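You operate a simulated robot arm through the tools that you are given. There is no shell and no other tool. Be economical: measure what you need, move in short steps, check, and stop when the job is done.

Carry out the task below with a simulated robot arm. There is one attempt and no reset: what you move stays moved.

## Task
Top up the latched bottle with 4 shots of water.
Fine: lay its foil cap in the CLEAN tray meanwhile and press it back on; swing the spout back over the drip tray.

It is judged by the outcome, as a careful person would: the job done as asked, and still so three seconds after it is handed in. It fails if anything else is knocked over, pushed out of place, dropped, spilled or broken. A push-on lid holds only when it is set on centred and level and pressed home; a screw cap is set on level and turned clockwise until tight.

## Robot
A 6-joint arm with a two-finger parallel gripper, fixed in place. Base frame: the origin is at the foot of the arm, x ahead of it, y to its left, z up; the work surface is at about z = 850. Readings come in mm, rad, newtons and seconds.
With the tool pointing down near the work surface it reaches from about 240 to 640 mm from the base axis. Its first joint turns from -1.152 to 1.152 rad. Payload 2.7 kg.
Tool frame: the origin (TCP) lies between the finger pads and is the grasp point; the fingertips stand 23 mm ahead of it; z points along the fingers, y is the line along which they close. Largest opening 94 mm; finger width 38, thickness 10; the body of the gripper, 54 by 96 mm, starts 39 mm behind the TCP.
Orientation is that of the tool frame in the base frame, as [roll, pitch, yaw] about the fixed x, y, z axes, in that order (R = Rz(yaw) Ry(pitch) Rx(roll)). With the fingers straight down and closing along the base's y, the tool's x points along the base's -x, its y along +y and its z along -z.

## Interface
- The arm moves only by the tool servo_tool. Its argument "targets" is a list of rows, each a list of 6 numbers: the shift along the tool's x, y, z in mm, then the turn, a rotation vector about the tool's x, y, z in rad. In form: [[tx, ty, tz, rx, ry, rz], ...]. A call has 1 to 20 rows; each row is the pose to reach, as a shift and turn from the pose commanded when the call began, along the tool's axes at that moment. "fingers" is the opening in per cent of the stroke, from 0 (shut) to 100 (fully open), set as the call begins (left out, the last holds). A row lasts 0.2 s, in which the tool goes at most 50 mm and 0.15 rad; a call with a longer step from one row to the next is refused whole, and so is a gripper value outside its range. A pose out of reach is approached as far as the arm can. The call stops where the force on the tool passes 40 N (or 10 N more than at its start, if that is more) or the arm is blocked; 0.2 s more then pass. The fingers move at their own pace (about 45 mm/s each) and stop on an object; they squeeze with about 41 N. The grip force told is the motor's: it shows also when the fingers shut on nothing. Time passes only in rows, and 0.2 s behind the last, so rows that repeat a pose let the fingers close. It gives the time, the measured TCP pose, the force on the tool (base axes), the opening and the grip force at its end, in the units of the frame above (readings bear some noise), and new pictures: "views" is both (left out), scene, wrist or none.
- Cameras (640 x 400 px; columns grow to the right, rows downward): "scene" is fixed at [82.3, -433.5, 1408]; the picture's right is [0.73, -0.68, 0.00], its down [-0.36, -0.39, -0.85] and it looks along [0.58, 0.62, -0.53] (base axes); focal length 291 px, centre (320, 200). "wrist" rides on the gripper at [86, 16, -75] in the tool frame; the picture's right is [-0.18, 0.98, 0.00], its down [-0.58, -0.11, -0.81] and it looks along [-0.79, -0.15, 0.59] (tool axes); focal length 243 px, centre (320, 200). There is no depth. A picture from a camera that has moved, and an enlarged one, comes with that camera's place and axes in the base frame and with its lens.
- enlarge(camera, box): a new picture of the part [left, top, right, bottom] of that camera's present view, enlarged. No time passes.
- hand_in(): hands the job in; it is judged then, once.

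Go step by step. Nothing tells you positions but the pictures and the camera data: compare them with the known pose of the tool, close in by small moves and look again before you grip or let go. The budget is 120 turns and 170 pictures, counting those below and the enlarged ones. Unless the task says otherwise, let go and move clear before handing in, and close with one line.

The tools are called after "Emit:" as name(argument=value, ...) on one line, values as JSON. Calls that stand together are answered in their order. servo_tool: Moves the arm, as the interface text tells. Its arguments: {"type":"object","properties":{"targets":{"type":"array"},"fingers":{"type":"number"},"views":{"type":"string","enum":["both","scene","wrist","none"]}},"required":["targets"]} The other tools are called the same way: enlarge (camera, box) takes an enlarged picture of a part of a camera's view; hand_in () hands the job in.

At the start:

```text
time_s: 0.0
ee_pos: [404.1, -30.0, 1268.6]
tcp_rot: [-3.141, -0.001, -3.141]
wrist_force: [0.6, -0.3, -0.5]
gripper_width: 94.1
finger_force: 0.1
```

scene: 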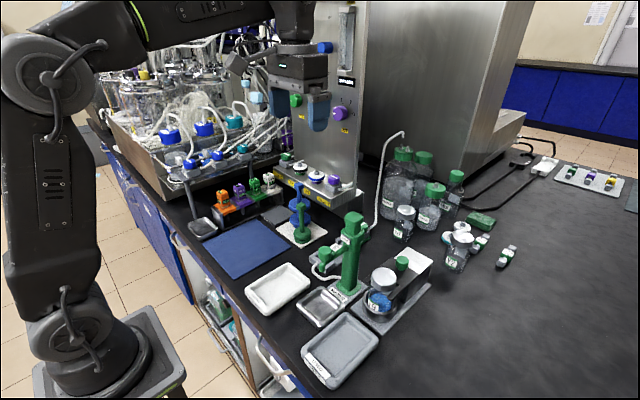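
wrist: 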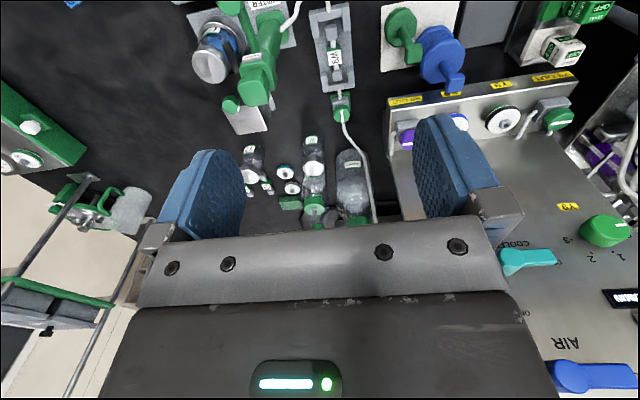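

I see a bench with a green dispenser, trays, and a bottle in a fixture; I'll enlarge the work area to identify things.

Emit:
enlarge(camera="scene", box=[230, 190, 450, 390])

Emit:
enlarge(camera="scene", box=[300, 200, 440, 300])

Emit:
enlarge(camera="wrist", box=[170, 0, 360, 130])

```text
2.00 times, centred on (340, 290) of scene
camera zoom: at [82.3, -433.5, 1408.0], right [0.73, -0.68, 0.0], down [-0.36, -0.39, -0.85], along [0.58, 0.62, -0.53], focal length 582 px, centre (280, 20)
```

zoom: 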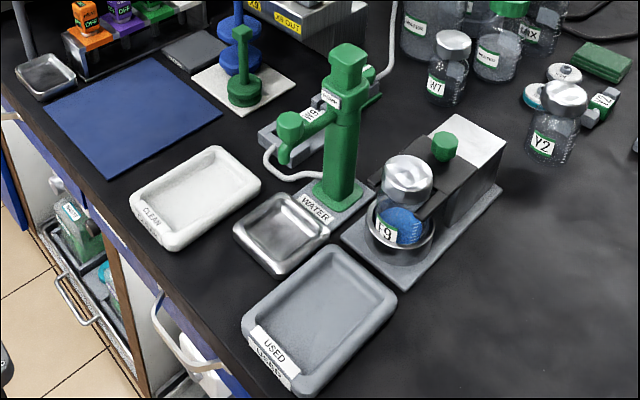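

```text
4.00 times, centred on (370, 250) of scene
camera zoom: at [82.3, -433.5, 1408.0], right [0.73, -0.68, 0.0], down [-0.36, -0.39, -0.85], along [0.58, 0.62, -0.53], focal length 1163 px, centre (120, 0)
```

zoom: 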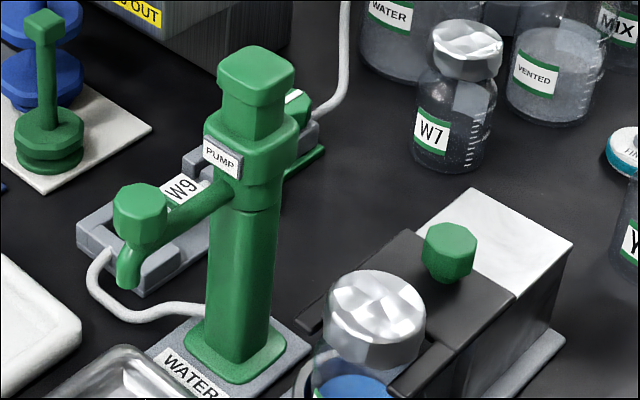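

```text
3.08 times, centred on (265, 65) of wrist
camera zoom: at [318.4, -13.5, 1343.6], right [0.18, 0.98, 0.0], down [0.58, -0.11, 0.81], along [0.79, -0.15, -0.59], focal length 746 px, centre (489, 615)
```

zoom: 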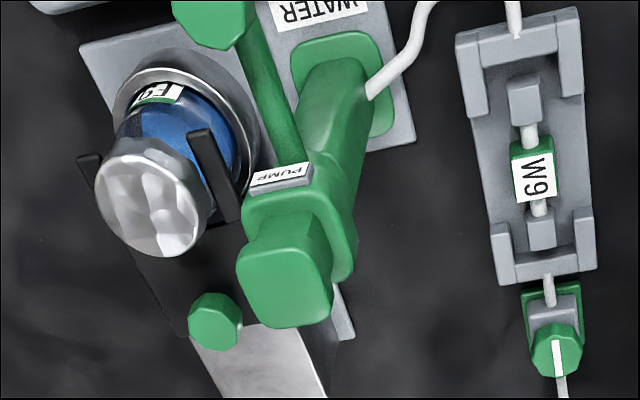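

The pump stands near (465,-131), with its spout over the drip tray near (386,-124). The latched bottle is near (463,-217) and the CLEAN tray near (339,-10). I'll move above the bottle for a closer look.

Emit:
servo_tool(targets=[[-6, -37, 20, 0, 0, 0], [-12, -74, 40, 0, 0, 0], [-18, -111, 60, 0, 0, 0], [-24, -148, 80, 0, 0, 0], [-30, -187, 100, 0, 0, 0], [-30, -187, 100, 0, 0, 0]], views="both")

```text
time_s: 1.4
ee_pos: [435.5, -216.7, 1170.0]
tcp_rot: [3.141, 0.0, -3.141]
wrist_force: [-0.2, 0.0, 0.5]
gripper_width: 94.0
finger_force: 0.1
camera wrist: at [349.0, -200.8, 1243.6], right [0.18, 0.98, 0.0], down [0.58, -0.11, 0.81], along [0.79, -0.15, -0.59], focal length 243 px, centre (320, 200)
```

scene: 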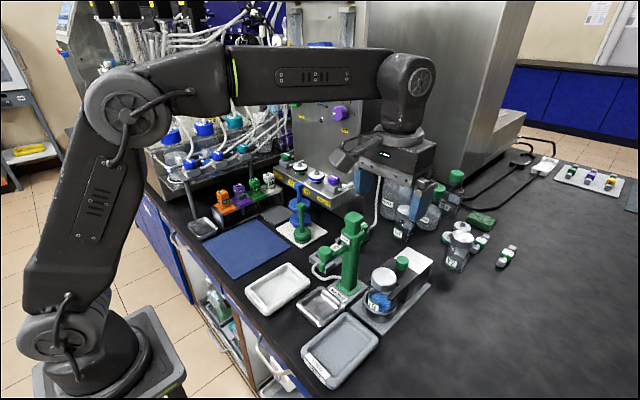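
wrist: 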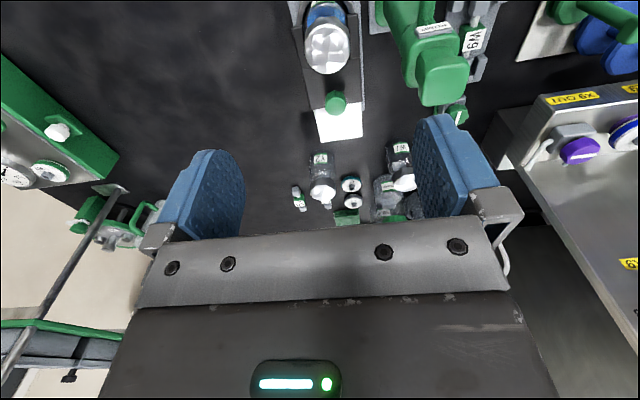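

Emit:
enlarge(camera="wrist", box=[270, 0, 480, 150])

Emit:
enlarge(camera="scene", box=[340, 240, 440, 320])

```text
2.67 times, centred on (375, 75) of wrist
camera zoom: at [349.0, -200.8, 1243.6], right [0.18, 0.98, 0.0], down [0.58, -0.11, 0.81], along [0.79, -0.15, -0.59], focal length 647 px, centre (173, 533)
```

zoom: 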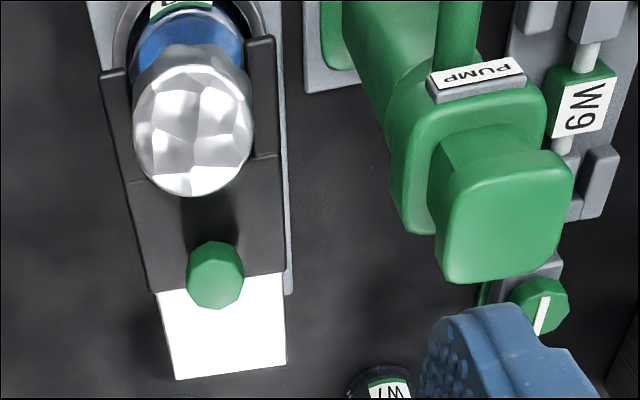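

```text
5.00 times, centred on (390, 280) of scene
camera zoom: at [82.3, -433.5, 1408.0], right [0.73, -0.68, 0.0], down [-0.36, -0.39, -0.85], along [0.58, 0.62, -0.53], focal length 1454 px, centre (-30, -200)
```

zoom: 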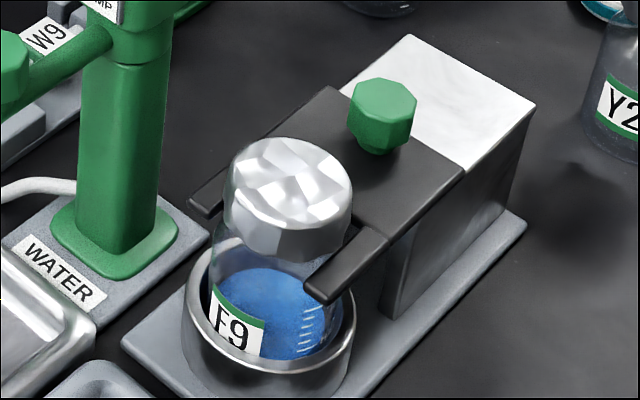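

The cap is about 47 mm wide, centred near (461,-216), with its top at about z 963 and the fork just under it. I'll line up above it with the fingers at 70 mm.

Emit:
servo_tool(targets=[[-13, 0, 40, 0, 0, 0], [-26, 0, 80, 0, 0, 0], [-26, 0, 115, 0, 0, 0], [-26, 0, 145, 0, 0, 0], [-26, 0, 160, 0, 0, 0]], fingers=75)

Emit:
enlarge(camera="scene", box=[320, 200, 440, 320])

```text
time_s: 2.6
ee_pos: [461.0, -217.3, 1007.9]
tcp_rot: [-3.14, -0.001, 3.139]
wrist_force: [0.4, 0.2, -0.2]
gripper_width: 70.4
finger_force: 0.1
camera wrist: at [375.3, -200.1, 1083.4], right [0.18, 0.98, 0.0], down [0.58, -0.11, 0.81], along [0.79, -0.15, -0.59], focal length 243 px, centre (320, 200)
```

scene: 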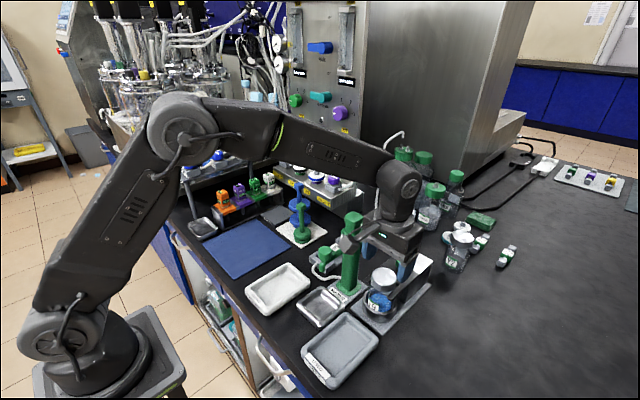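
wrist: 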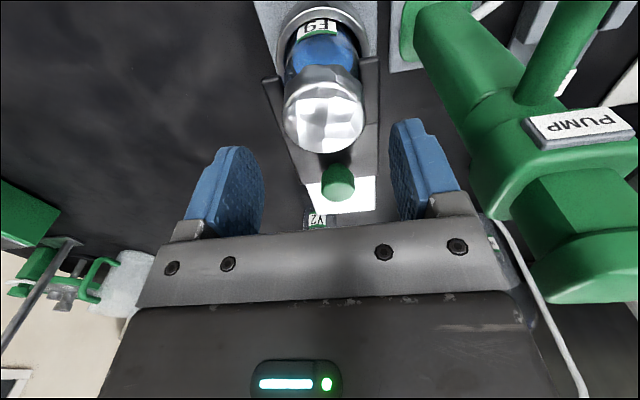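

```text
3.33 times, centred on (380, 260) of scene
camera zoom: at [82.3, -433.5, 1408.0], right [0.73, -0.68, 0.0], down [-0.36, -0.39, -0.85], along [0.58, 0.62, -0.53], focal length 969 px, centre (120, 0)
```

zoom: 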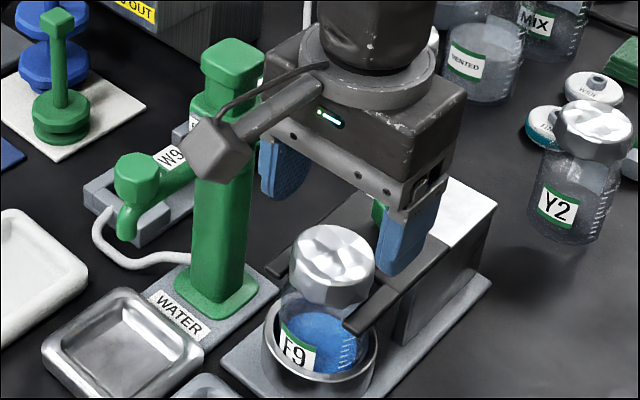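

Cap centre refined to about (460,-214.5). I'll descend so the fingertips stop just above the fork.

Emit:
servo_tool(targets=[[0, 2.5, 10, 0, 0, 0], [0, 2.5, 20, 0, 0, 0], [0, 2.5, 30, 0, 0, 0], [0, 2.5, 38, 0, 0, 0]])

Emit:
enlarge(camera="scene", box=[340, 230, 440, 310])

```text
time_s: 3.6
ee_pos: [461.1, -214.5, 970.8]
tcp_rot: [3.141, 0.0, 3.141]
wrist_force: [-0.6, 0.3, -0.1]
gripper_width: 70.4
finger_force: 0.1
camera wrist: at [374.2, -198.0, 1045.6], right [0.18, 0.98, 0.0], down [0.58, -0.11, 0.81], along [0.79, -0.15, -0.59], focal length 243 px, centre (320, 200)
```

scene: 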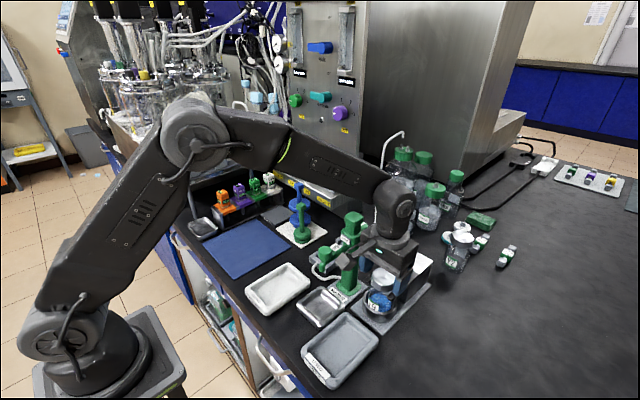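
wrist: 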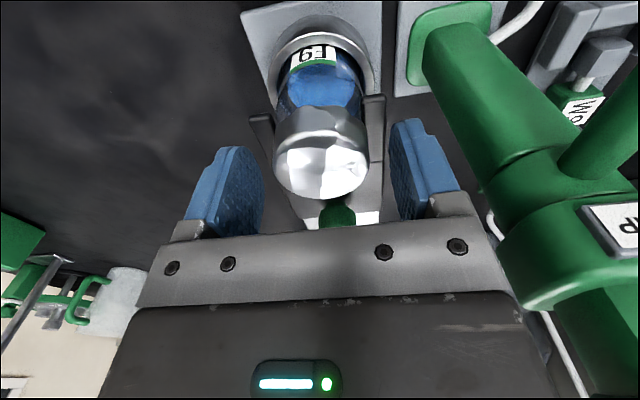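

```text
5.00 times, centred on (390, 270) of scene
camera zoom: at [82.3, -433.5, 1408.0], right [0.73, -0.68, 0.0], down [-0.36, -0.39, -0.85], along [0.58, 0.62, -0.53], focal length 1454 px, centre (-30, -150)
```

zoom: 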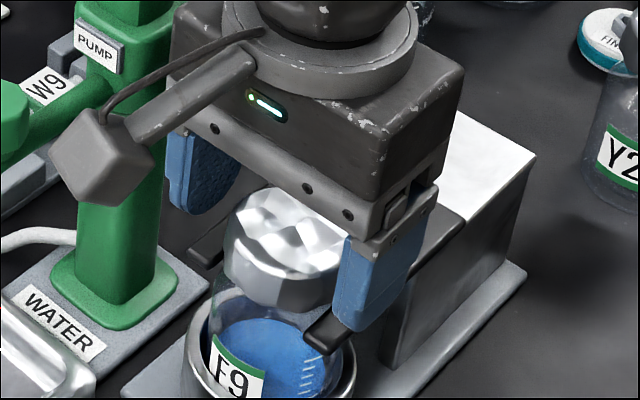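

Fingers straddle the cap with tips around z 948. I'll close gently in place.

Emit:
servo_tool(targets=[[0, 0, 0, 0, 0, 0], [0, 0, 0, 0, 0, 0], [0, 0, 0, 0, 0, 0], [0, 0, 0, 0, 0, 0]], fingers=40, views="none")

Emit:
enlarge(camera="scene", box=[340, 230, 440, 310])

```text
time_s: 4.6
ee_pos: [461.1, -213.5, 971.5]
tcp_rot: [3.142, 0.0, -3.141]
wrist_force: [0.2, -0.3, -1.9]
gripper_width: 50.2
finger_force: 41.1
```

```text
5.00 times, centred on (390, 270) of scene
camera zoom: at [82.4, -433.5, 1408.0], right [0.73, -0.68, 0.0], down [-0.36, -0.39, -0.85], along [0.58, 0.62, -0.53], focal length 1454 px, centre (-30, -150)
```

zoom: 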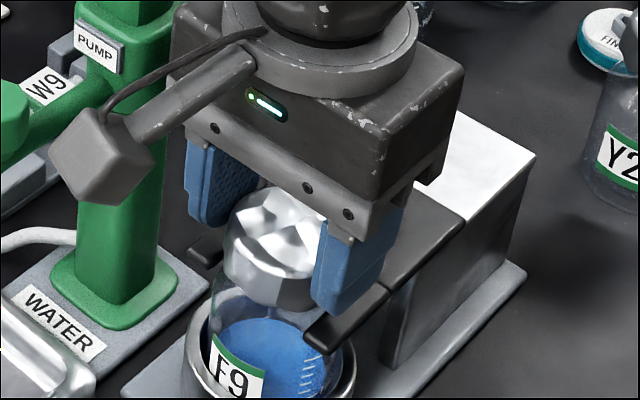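

Gripped at 50 mm. I'll lift in small steps.

Emit:
servo_tool(targets=[[0, 0, -3, 0, 0, 0], [0, 0, -6, 0, 0, 0], [0, 0, -10, 0, 0, 0], [0, 0, -20, 0, 0, 0], [0, 0, -40, 0, 0, 0], [0, 0, -60, 0, 0, 0]], fingers=40, views="both")

Emit:
enlarge(camera="scene", box=[340, 200, 440, 310])

```text
time_s: 6.0
ee_pos: [461.8, -214.7, 1031.3]
tcp_rot: [3.141, 0.001, -3.142]
wrist_force: [0.2, 0.3, -1.1]
gripper_width: 50.5
finger_force: 40.9
camera wrist: at [374.4, -198.1, 1105.5], right [0.18, 0.98, 0.0], down [0.58, -0.11, 0.81], along [0.79, -0.15, -0.59], focal length 243 px, centre (320, 200)
```

scene: 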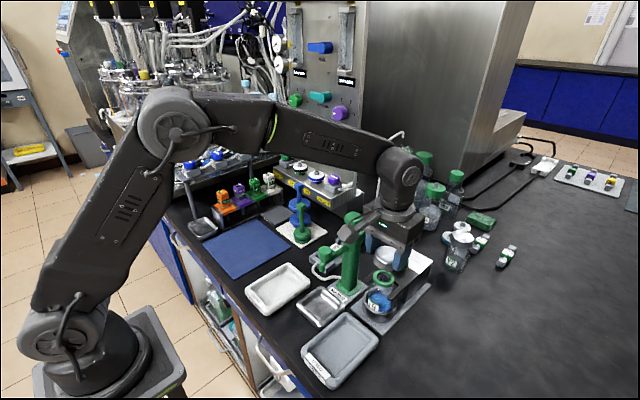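
wrist: 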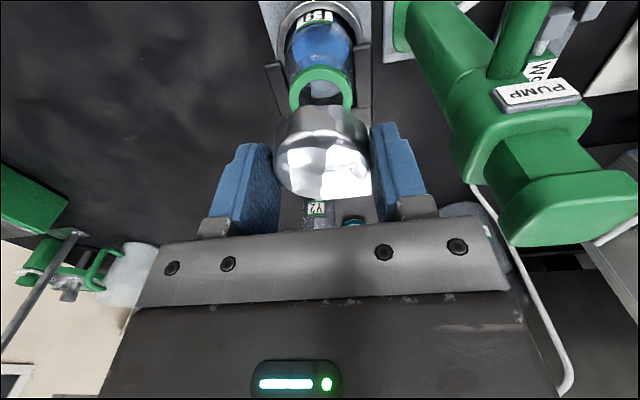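

```text
3.64 times, centred on (390, 255) of scene
camera zoom: at [82.3, -433.5, 1408.0], right [0.73, -0.68, 0.0], down [-0.36, -0.39, -0.85], along [0.58, 0.62, -0.53], focal length 1058 px, centre (66, 0)
```

zoom: 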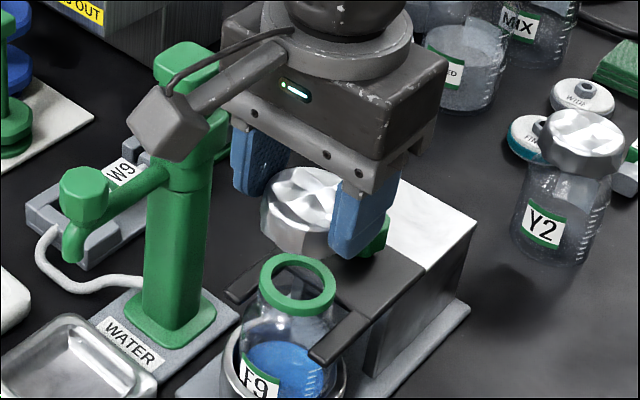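

The cap is off and the mouth ring is visible. The CLEAN tray is centred near (338,-13), long along x, so I'll carry the cap over it and turn 90° so the fingers close along x.

Emit:
servo_tool(targets=[[0, 0, -40, 0, 0, 0], [0, 0, -80, 0, 0, 0], [20, 33, -80, 0, 0, 0.14], [40, 66, -80, 0, 0, 0.28], [60, 99, -80, 0, 0, 0.42], [80, 132, -80, 0, 0, 0.56], [100, 165, -80, 0, 0, 0.7], [124, 202, -80, 0, 0, 0.84], [124, 202, -80, 0, 0, 0.98], [124, 202, -80, 0, 0, 1.12], [124, 202, -80, 0, 0, 1.26], [124, 202, -80, 0, 0, 1.4], [124, 202, -80, 0, 0, 1.54], [124, 202, -80, 0, 0, 1.5708], [124, 202, -50, 0, 0, 1.5708], [124, 202, -10, 0, 0, 1.5708], [124, 202, 30, 0, 0, 1.5708]])

Emit:
enlarge(camera="scene", box=[220, 200, 380, 340])

```text
time_s: 9.6
ee_pos: [336.4, -12.9, 1000.3]
tcp_rot: [3.141, 0.002, 1.567]
wrist_force: [-0.5, 0.5, -0.6]
gripper_width: 50.0
finger_force: 40.8
camera wrist: at [353.1, 74.6, 1075.3], right [0.98, -0.18, 0.0], down [-0.11, -0.58, 0.81], along [-0.15, -0.79, -0.59], focal length 243 px, centre (320, 200)
```

scene: 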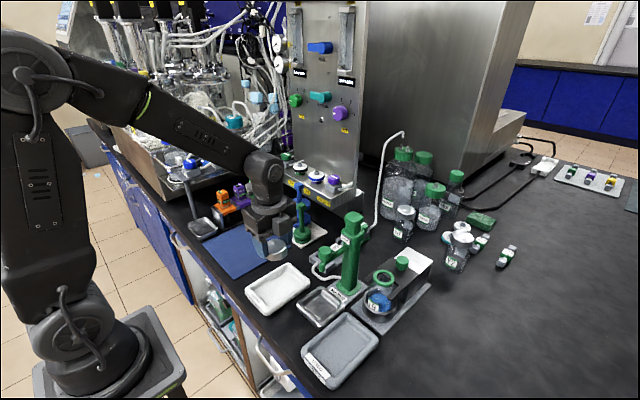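
wrist: 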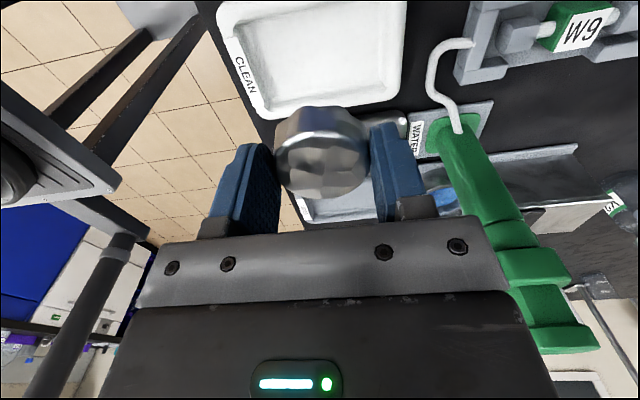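

```text
2.86 times, centred on (300, 270) of scene
camera zoom: at [82.3, -433.5, 1408.0], right [0.73, -0.68, 0.0], down [-0.36, -0.39, -0.85], along [0.58, 0.62, -0.53], focal length 831 px, centre (377, 0)
```

zoom: 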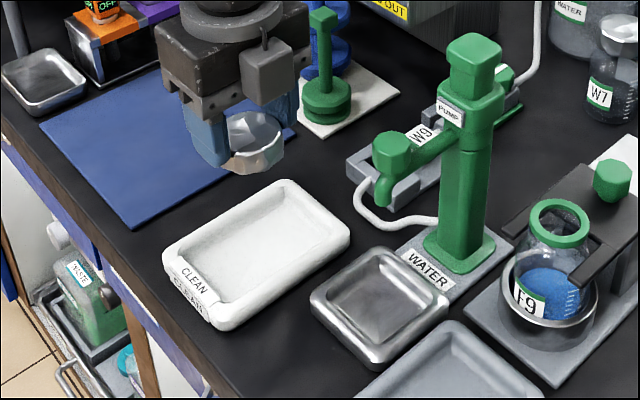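

Tray interior is centred about (336,-18). I'll shift 5 mm and lower toward the floor.

Emit:
servo_tool(targets=[[-5, 0, 35, 0, 0, 0], [-5, 0, 70, 0, 0, 0], [-5, 0, 90, 0, 0, 0], [-5, 0, 98, 0, 0, 0]])

Emit:
enlarge(camera="scene", box=[230, 220, 350, 320])

```text
time_s: 10.6
ee_pos: [337.2, -17.0, 902.8]
tcp_rot: [-3.142, 0.0, 1.571]
wrist_force: [1.5, -0.7, 0.1]
gripper_width: 50.1
finger_force: 40.7
camera wrist: at [353.3, 69.4, 977.3], right [0.98, -0.18, 0.0], down [-0.11, -0.58, 0.81], along [-0.15, -0.79, -0.59], focal length 243 px, centre (320, 200)
```

scene: 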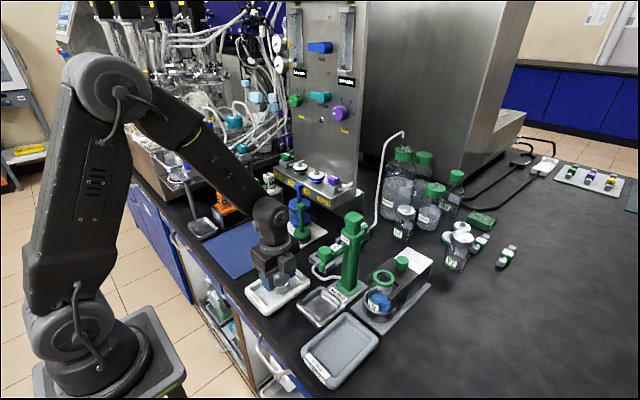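
wrist: 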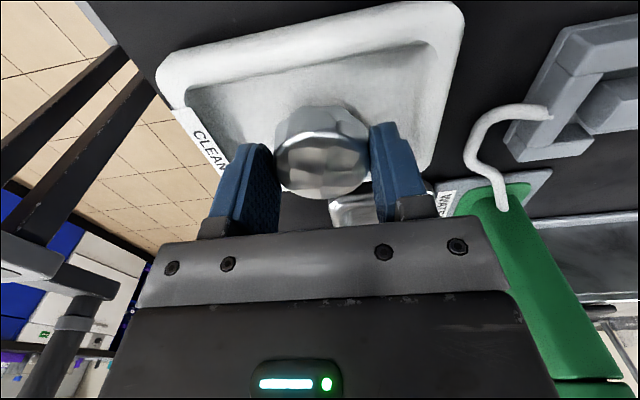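

```text
4.00 times, centred on (290, 270) of scene
camera zoom: at [82.3, -433.5, 1408.0], right [0.73, -0.68, 0.0], down [-0.36, -0.39, -0.85], along [0.58, 0.62, -0.53], focal length 1163 px, centre (440, -80)
```

zoom: 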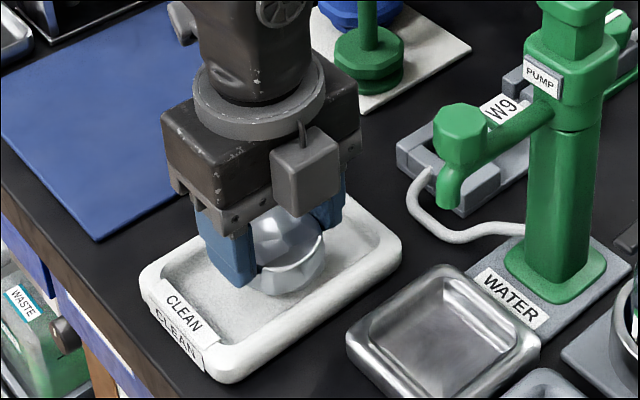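

Well inside the tray; lowering slowly in 2 mm steps and watching the force.

Emit:
servo_tool(targets=[[0, 0, 2, 0, 0, 0], [0, 0, 4, 0, 0, 0], [0, 0, 6, 0, 0, 0], [0, 0, 8, 0, 0, 0], [0, 0, 10, 0, 0, 0]], views="wrist")

Emit:
enlarge(camera="scene", box=[240, 240, 340, 320])

```text
time_s: 11.8
ee_pos: [337.3, -16.8, 892.5]
tcp_rot: [3.141, 0.0, 1.57]
wrist_force: [0.2, -0.2, -0.8]
gripper_width: 50.0
finger_force: 41.2
camera wrist: at [353.3, 69.4, 967.4], right [0.98, -0.18, 0.0], down [-0.11, -0.58, 0.81], along [-0.15, -0.79, -0.59], focal length 243 px, centre (320, 200)
```

wrist: 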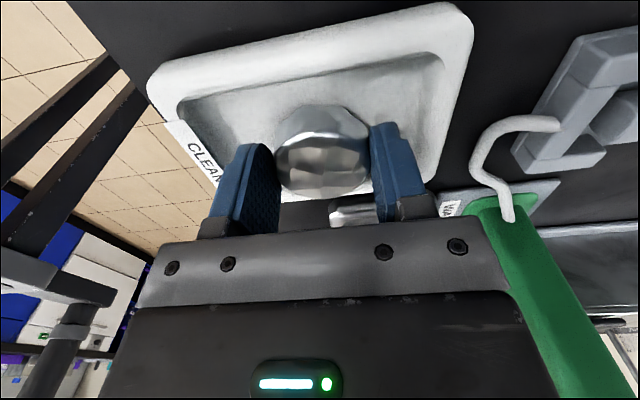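

```text
5.00 times, centred on (290, 280) of scene
camera zoom: at [82.3, -433.5, 1408.0], right [0.73, -0.68, 0.0], down [-0.36, -0.39, -0.85], along [0.58, 0.62, -0.53], focal length 1454 px, centre (470, -200)
```

zoom: 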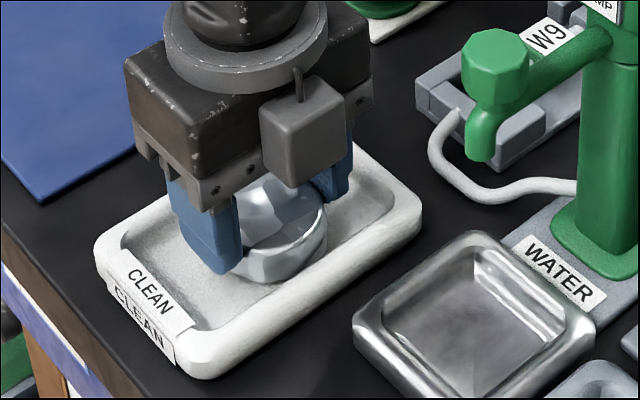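

No contact yet; continuing down.

Emit:
servo_tool(targets=[[0, 0, 1, 0, 0, 0], [0, 0, 2, 0, 0, 0], [0, 0, 3, 0, 0, 0], [0, 0, 4, 0, 0, 0]], views="none")

```text
time_s: 12.8
ee_pos: [337.6, -18.3, 890.3]
tcp_rot: [3.141, 0.0, 1.571]
wrist_force: [0.4, -0.7, 0.2]
gripper_width: 50.4
finger_force: 41.2
```

Emit:
servo_tool(targets=[[0, 0, 1, 0, 0, 0], [0, 0, 2, 0, 0, 0], [0, 0, 3, 0, 0, 0]], views="none")

Emit:
enlarge(camera="scene", box=[260, 260, 320, 308])

```text
time_s: 13.8
ee_pos: [337.7, -18.1, 887.2]
tcp_rot: [3.141, 0.0, 1.572]
wrist_force: [-3.6, 1.4, 8.3]
gripper_width: 50.2
finger_force: 41.3
stopped in row 3: the force on the tool passed its limit (the readings are from after the stop); the commanded pose is now the measured one
```

```text
8.33 times, centred on (290, 284) of scene
camera zoom: at [82.2, -433.5, 1408.0], right [0.73, -0.68, 0.0], down [-0.36, -0.39, -0.85], along [0.58, 0.62, -0.53], focal length 2423 px, centre (570, -500)
```

zoom: 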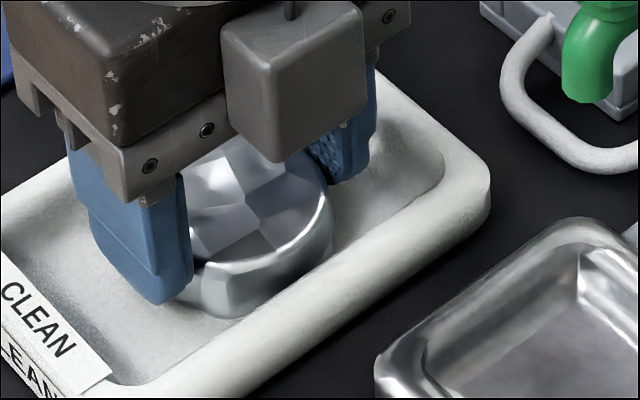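

The cap is on the tray floor (contact at z 887). I'll open and rise straight up.

Emit:
servo_tool(targets=[[0, 0, 0, 0, 0, 0], [0, 0, 0, 0, 0, 0], [0, 0, 0, 0, 0, 0], [0, 0, -15, 0, 0, 0], [0, 0, -40, 0, 0, 0], [0, 0, -90, 0, 0, 0], [0, 0, -140, 0, 0, 0], [0, 0, -190, 0, 0, 0]], fingers=72)

Emit:
enlarge(camera="scene", box=[220, 190, 400, 330])

```text
time_s: 15.6
ee_pos: [336.5, -17.2, 1078.5]
tcp_rot: [3.141, 0.001, 1.571]
wrist_force: [0.6, 0.0, -0.2]
gripper_width: 67.9
finger_force: 0.2
camera wrist: at [353.3, 69.6, 1152.0], right [0.98, -0.18, 0.0], down [-0.11, -0.58, 0.81], along [-0.15, -0.79, -0.59], focal length 243 px, centre (320, 200)
```

scene: 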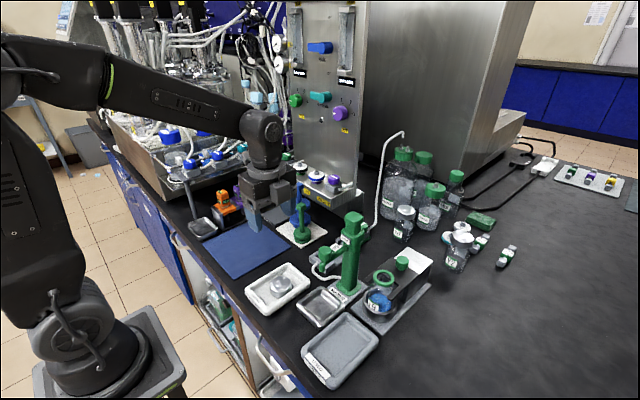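
wrist: 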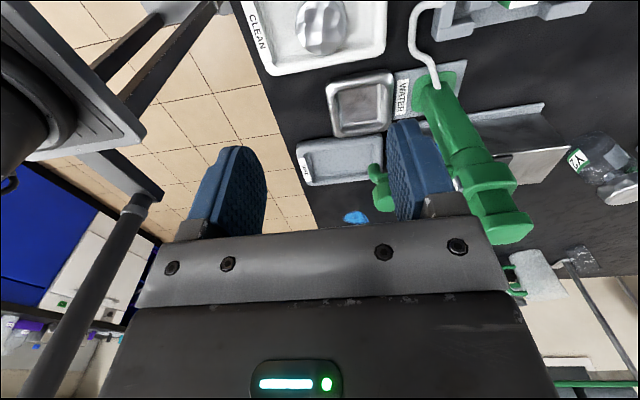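

```text
2.86 times, centred on (310, 260) of scene
camera zoom: at [82.3, -433.5, 1408.0], right [0.73, -0.68, 0.0], down [-0.36, -0.39, -0.85], along [0.58, 0.62, -0.53], focal length 831 px, centre (349, 29)
```

zoom: 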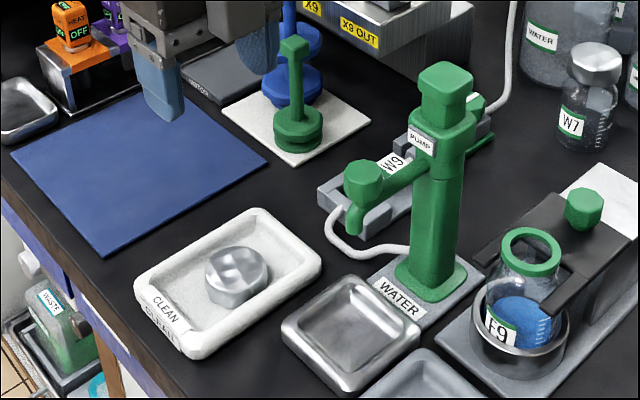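

The cap lies in the CLEAN tray. Next I'll move above the spout's end knob with the original yaw, to swing it.

Emit:
servo_tool(targets=[[0, 0, -20, 0, 0, -0.14], [-20, 10, -20, 0, 0, -0.28], [-40, 20, -20, 0, 0, -0.42], [-60, 30, -20, 0, 0, -0.56], [-80, 40, -20, 0, 0, -0.7], [-106, 50, -20, 0, 0, -0.84], [-106, 50, -20, 0, 0, -0.98], [-106, 50, -20, 0, 0, -1.12], [-106, 50, -20, 0, 0, -1.26], [-106, 50, -20, 0, 0, -1.4], [-106, 50, -20, 0, 0, -1.54], [-106, 50, -20, 0, 0, -1.5708]], fingers=60)

Emit:
enlarge(camera="scene", box=[300, 190, 440, 310])

Emit:
enlarge(camera="wrist", box=[200, 0, 440, 200])

```text
time_s: 18.2
ee_pos: [387.3, -124.8, 1097.6]
tcp_rot: [3.141, 0.002, -3.139]
wrist_force: [0.5, 0.3, -0.6]
gripper_width: 56.4
finger_force: 0.0
camera wrist: at [300.5, -107.4, 1171.7], right [0.18, 0.98, 0.0], down [0.58, -0.11, 0.81], along [0.79, -0.15, -0.59], focal length 243 px, centre (320, 200)
```

scene: 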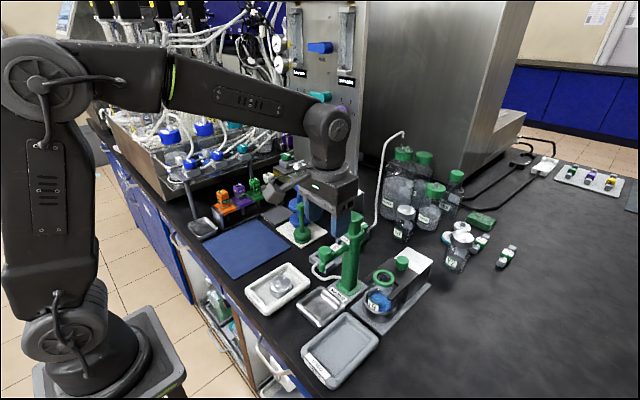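
wrist: 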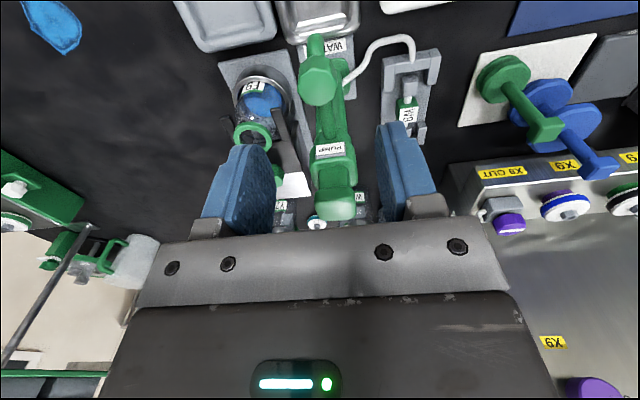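

```text
3.33 times, centred on (370, 250) of scene
camera zoom: at [82.3, -433.5, 1408.0], right [0.73, -0.68, 0.0], down [-0.36, -0.39, -0.85], along [0.58, 0.62, -0.53], focal length 969 px, centre (153, 33)
```

zoom: 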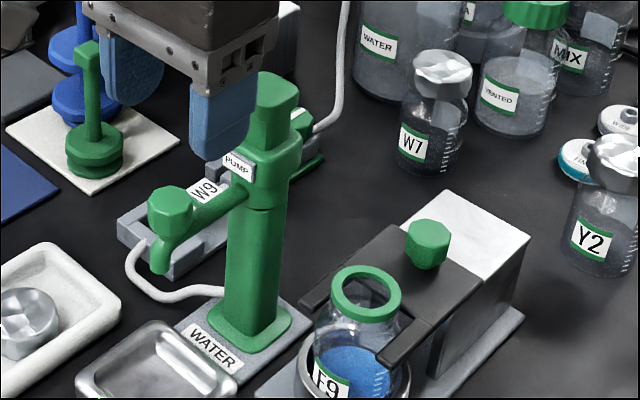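

```text
2.00 times, centred on (320, 100) of wrist
camera zoom: at [300.5, -107.4, 1171.7], right [0.18, 0.98, 0.0], down [0.58, -0.11, 0.81], along [0.79, -0.15, -0.59], focal length 485 px, centre (320, 400)
```

zoom: 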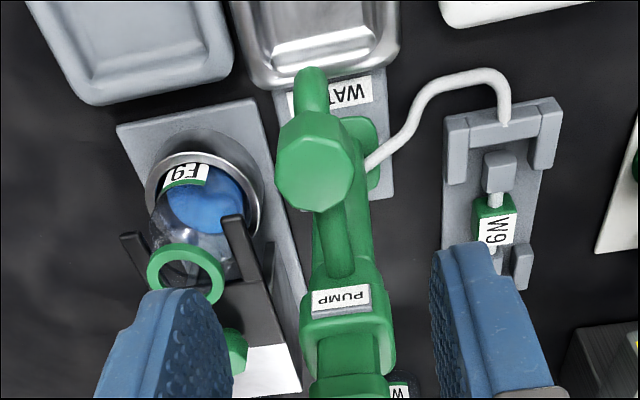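

The knob is at about (382.5,-125), top z 1021, about 25 mm wide; the pump axis is near (465,-125). I'll lower to straddle the knob.

Emit:
servo_tool(targets=[[4.5, -0.5, 25, 0, 0, 0], [4.5, -0.5, 45, 0, 0, 0], [4.5, -0.5, 60, 0, 0, 0], [4.5, -0.5, 70, 0, 0, 0]])

Emit:
enlarge(camera="scene", box=[300, 200, 400, 280])

```text
time_s: 19.2
ee_pos: [382.7, -124.9, 1025.6]
tcp_rot: [-3.141, 0.003, 3.14]
wrist_force: [0.5, -0.5, -0.6]
gripper_width: 56.4
finger_force: 0.1
camera wrist: at [296.0, -107.8, 1101.4], right [0.18, 0.98, 0.0], down [0.58, -0.11, 0.81], along [0.79, -0.15, -0.59], focal length 243 px, centre (320, 200)
```

scene: 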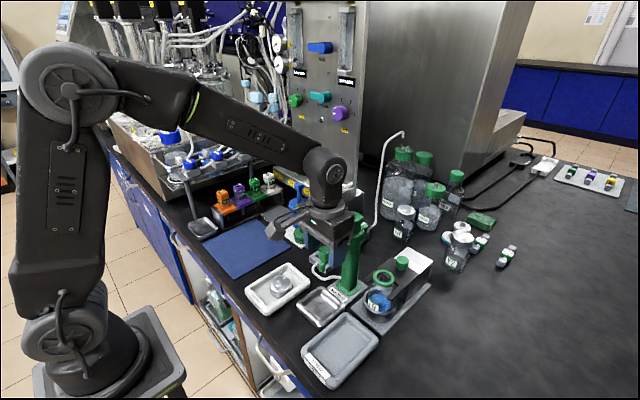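
wrist: 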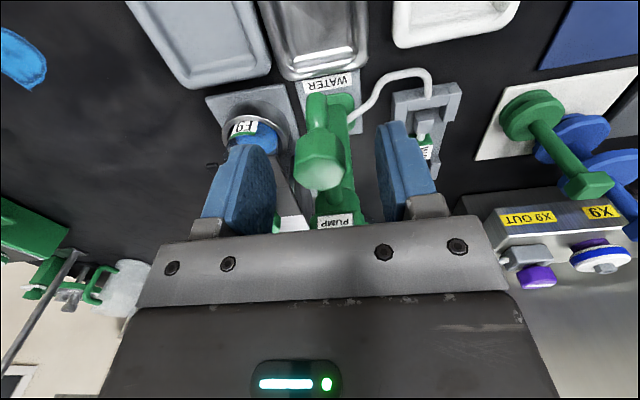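

```text
5.00 times, centred on (350, 240) of scene
camera zoom: at [82.3, -433.5, 1408.0], right [0.73, -0.68, 0.0], down [-0.36, -0.39, -0.85], along [0.58, 0.62, -0.53], focal length 1454 px, centre (170, 0)
```

zoom: 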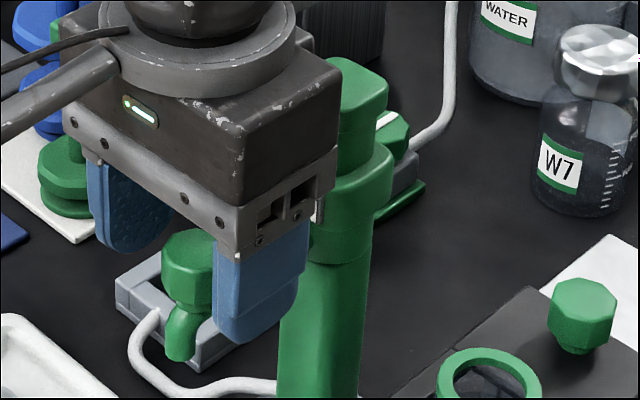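

Centred; closing on the knob.

Emit:
servo_tool(targets=[[0, 0, 0, 0, 0, 0], [0, 0, 0, 0, 0, 0], [0, 0, 0, 0, 0, 0], [0, 0, 0, 0, 0, 0]], fingers=10)

```text
time_s: 20.2
ee_pos: [382.3, -124.6, 1027.3]
tcp_rot: [3.141, 0.002, 3.14]
wrist_force: [0.0, -4.7, -3.6]
gripper_width: 25.6
finger_force: 45.6
camera wrist: at [295.9, -108.0, 1101.6], right [0.18, 0.98, 0.0], down [0.58, -0.11, 0.81], along [0.79, -0.15, -0.59], focal length 243 px, centre (320, 200)
```

scene: 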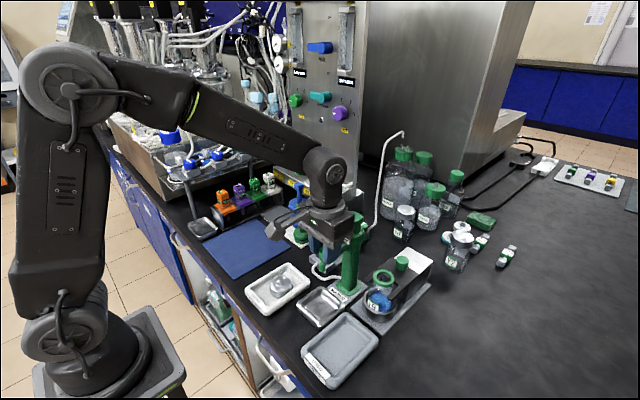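
wrist: 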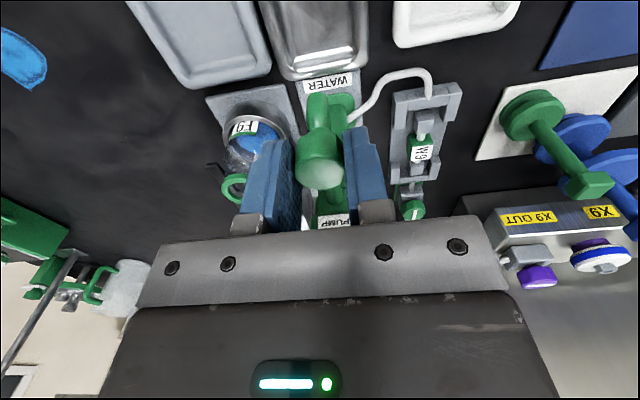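

Knob held (25.6 mm). I'll swing the first ~40° around the pump axis.

Emit:
servo_tool(targets=[[-0.2, -5.8, 0, 0, 0, -0.07], [-0.8, -11.6, 0, 0, 0, -0.14], [-1.8, -17.3, 0, 0, 0, -0.21], [-3.2, -22.9, 0, 0, 0, -0.28], [-5.0, -28.5, 0, 0, 0, -0.35], [-7.2, -33.8, 0, 0, 0, -0.42], [-9.8, -39.0, 0, 0, 0, -0.49], [-12.7, -44.1, 0, 0, 0, -0.56], [-15.9, -48.9, 0, 0, 0, -0.63], [-19.5, -53.5, 0, 0, 0, -0.7]])

Emit:
enlarge(camera="scene", box=[300, 190, 440, 310])

```text
time_s: 22.4
ee_pos: [400.9, -177.9, 1028.0]
tcp_rot: [3.141, 0.0, -2.44]
wrist_force: [-5.6, 0.7, -10.7]
gripper_width: 25.7
finger_force: 45.1
camera wrist: at [325.3, -220.9, 1101.7], right [-0.49, 0.87, 0.0], down [0.51, 0.29, 0.81], along [0.7, 0.4, -0.59], focal length 243 px, centre (320, 200)
```

scene: 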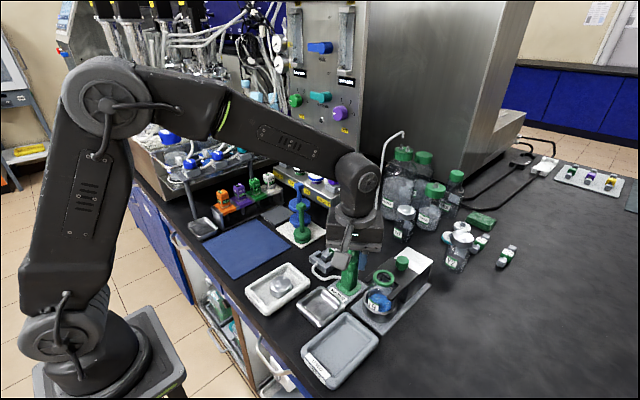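
wrist: 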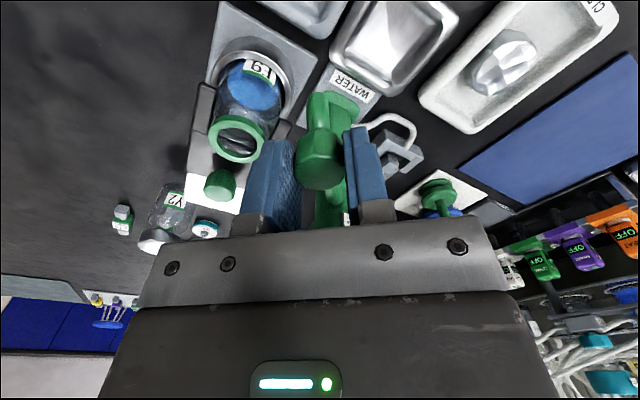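

```text
3.33 times, centred on (370, 250) of scene
camera zoom: at [82.3, -433.5, 1408.0], right [0.73, -0.68, 0.0], down [-0.36, -0.39, -0.85], along [0.58, 0.62, -0.53], focal length 969 px, centre (153, 33)
```

zoom: 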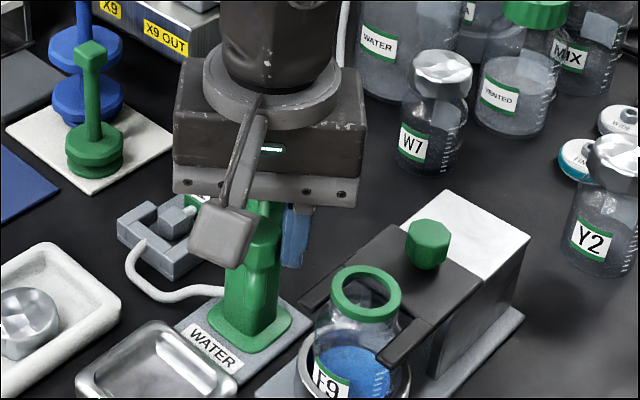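

It swings freely; continuing the same arc until over the bottle.

Emit:
servo_tool(targets=[[-0.2, -5.8, 0, 0, 0, -0.07], [-0.8, -11.6, 0, 0, 0, -0.14], [-1.8, -17.3, 0, 0, 0, -0.21], [-3.2, -22.9, 0, 0, 0, -0.28], [-5.0, -28.5, 0, 0, 0, -0.35], [-7.2, -33.8, 0, 0, 0, -0.42], [-9.8, -39.0, 0, 0, 0, -0.49], [-12.7, -44.1, 0, 0, 0, -0.56], [-15.9, -48.9, 0, 0, 0, -0.63], [-19.5, -53.5, 0, 0, 0, -0.7], [-23.4, -57.8, 0, 0, 0, -0.77], [-27.0, -61.2, 0, 0, 0, -0.83]])

Emit:
enlarge(camera="scene", box=[320, 210, 440, 310])

Emit:
enlarge(camera="wrist", box=[220, 0, 420, 220])

```text
time_s: 25.0
ee_pos: [463.7, -207.5, 1026.3]
tcp_rot: [-3.138, -0.001, -1.612]
wrist_force: [-2.3, -0.5, -9.1]
gripper_width: 25.5
finger_force: 45.3
camera wrist: at [443.2, -292.5, 1101.7], right [-0.97, 0.22, 0.0], down [0.13, 0.58, 0.81], along [0.18, 0.79, -0.59], focal length 243 px, centre (320, 200)
```

scene: 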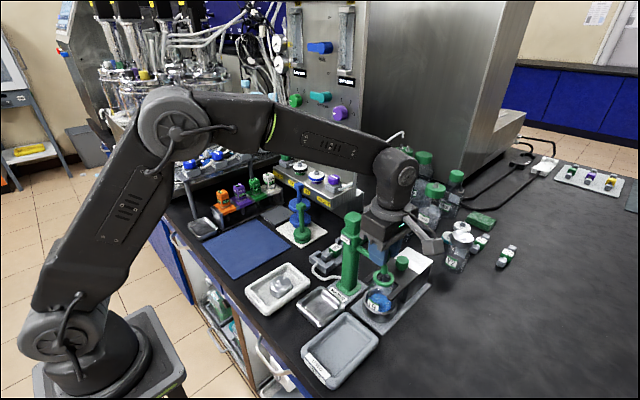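
wrist: 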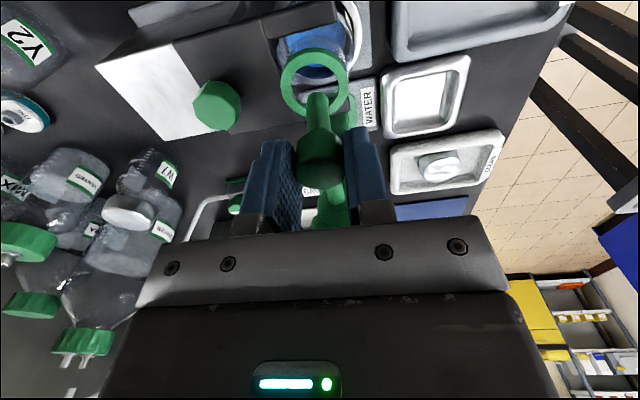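

```text
4.00 times, centred on (380, 260) of scene
camera zoom: at [82.4, -433.6, 1407.9], right [0.73, -0.68, 0.0], down [-0.36, -0.39, -0.85], along [0.58, 0.62, -0.53], focal length 1163 px, centre (80, -40)
```

zoom: 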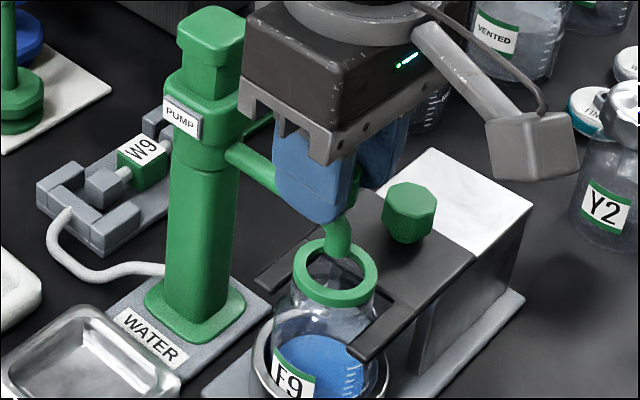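

```text
1.82 times, centred on (320, 110) of wrist
camera zoom: at [443.2, -292.5, 1101.7], right [-0.97, 0.22, 0.0], down [0.13, 0.58, 0.81], along [0.18, 0.79, -0.59], focal length 441 px, centre (320, 364)
```

zoom: 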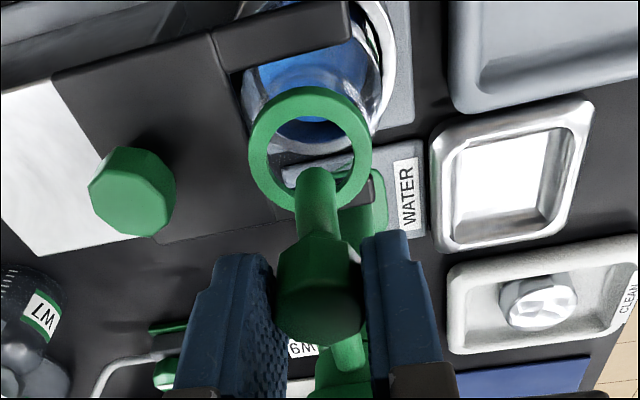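

The spout tip is over the mouth, within ~2 mm of centre. I'll release, rise, and move over the pump head with the fingers closed.

Emit:
servo_tool(targets=[[0, 0, 0, 0, 0, 0], [0, 0, 0, 0, 0, 0], [0, 0, 0, 0, 0, 0], [0, 0, -20, 0, 0, 0], [0, 0, -60, 0, 0, 0], [0, 0, -100, 0, 0, 0], [-40, 1, -100, 0, 0, 0], [-80, 2, -100, 0, 0, 0]], fingers=50)

Emit:
enlarge(camera="scene", box=[310, 170, 430, 310])

Emit:
enlarge(camera="wrist", box=[220, 0, 420, 220])

```text
time_s: 26.8
ee_pos: [461.9, -127.1, 1127.6]
tcp_rot: [-3.139, 0.0, -1.612]
wrist_force: [-0.6, -0.6, 0.3]
gripper_width: 47.0
finger_force: 0.0
camera wrist: at [443.0, -212.2, 1203.0], right [-0.97, 0.23, 0.0], down [0.13, 0.58, 0.81], along [0.18, 0.79, -0.59], focal length 243 px, centre (320, 200)
```

scene: 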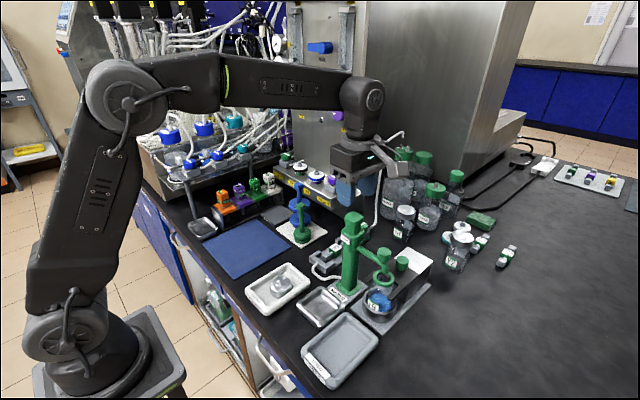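
wrist: 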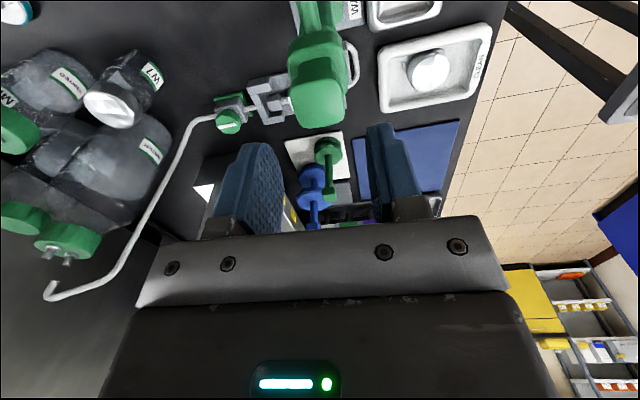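

```text
2.86 times, centred on (370, 240) of scene
camera zoom: at [82.3, -433.5, 1408.0], right [0.73, -0.68, 0.0], down [-0.36, -0.39, -0.85], along [0.58, 0.62, -0.53], focal length 831 px, centre (177, 86)
```

zoom: 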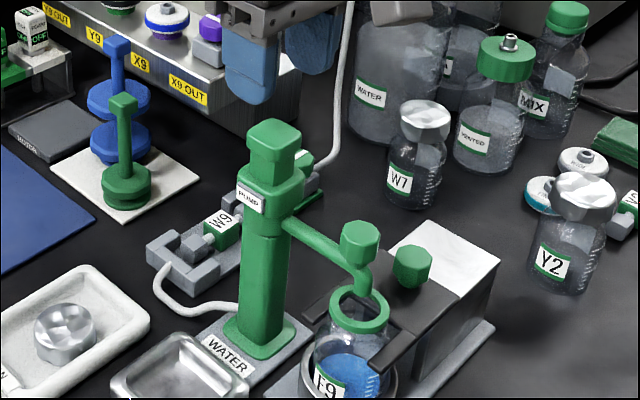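

```text
1.82 times, centred on (320, 110) of wrist
camera zoom: at [443.0, -212.2, 1203.0], right [-0.97, 0.23, 0.0], down [0.13, 0.58, 0.81], along [0.18, 0.79, -0.59], focal length 441 px, centre (320, 364)
```

zoom: 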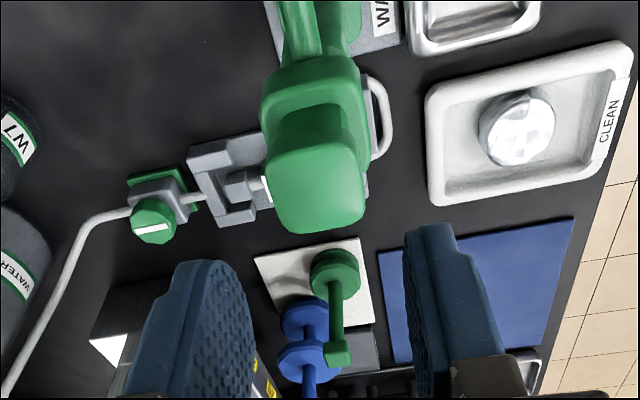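

The pump head top is at about (465,-126,1066). I'll close the fingers, shift slightly and come just above it.

Emit:
servo_tool(targets=[[0, -2.5, 0, 0, 0, 0], [0, -2.5, 0, 0, 0, 0], [0, -2.5, 10, 0, 0, 0], [0, -2.5, 20, 0, 0, 0], [0, -2.5, 30, 0, 0, 0]], fingers=0)

Emit:
enlarge(camera="scene", box=[310, 170, 430, 310])

```text
time_s: 28.0
ee_pos: [465.7, -127.1, 1097.4]
tcp_rot: [-3.14, 0.001, -1.614]
wrist_force: [0.2, -0.7, 0.6]
gripper_width: 0.2
finger_force: 40.9
camera wrist: at [446.2, -212.8, 1172.4], right [-0.97, 0.22, 0.0], down [0.13, 0.58, 0.81], along [0.18, 0.79, -0.59], focal length 243 px, centre (320, 200)
```

scene: 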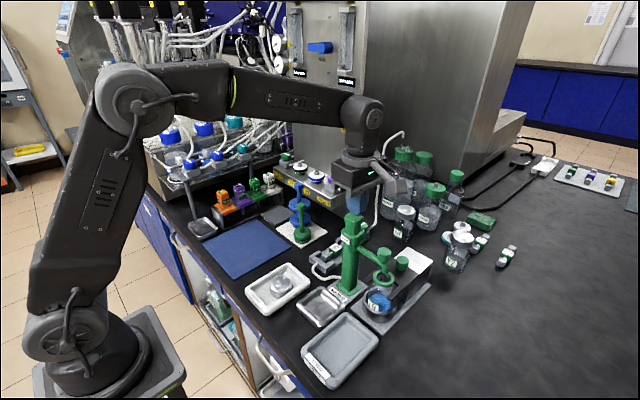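
wrist: 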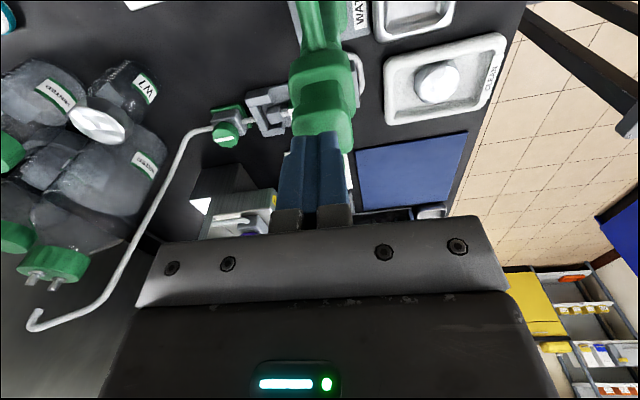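

```text
2.86 times, centred on (370, 240) of scene
camera zoom: at [82.3, -433.5, 1408.0], right [0.73, -0.68, 0.0], down [-0.36, -0.39, -0.85], along [0.58, 0.62, -0.53], focal length 831 px, centre (177, 86)
```

zoom: 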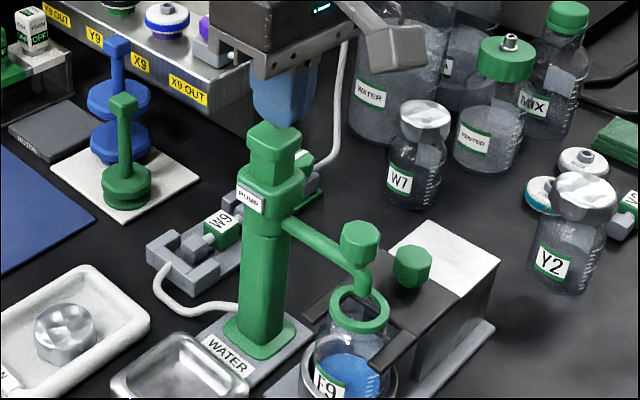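

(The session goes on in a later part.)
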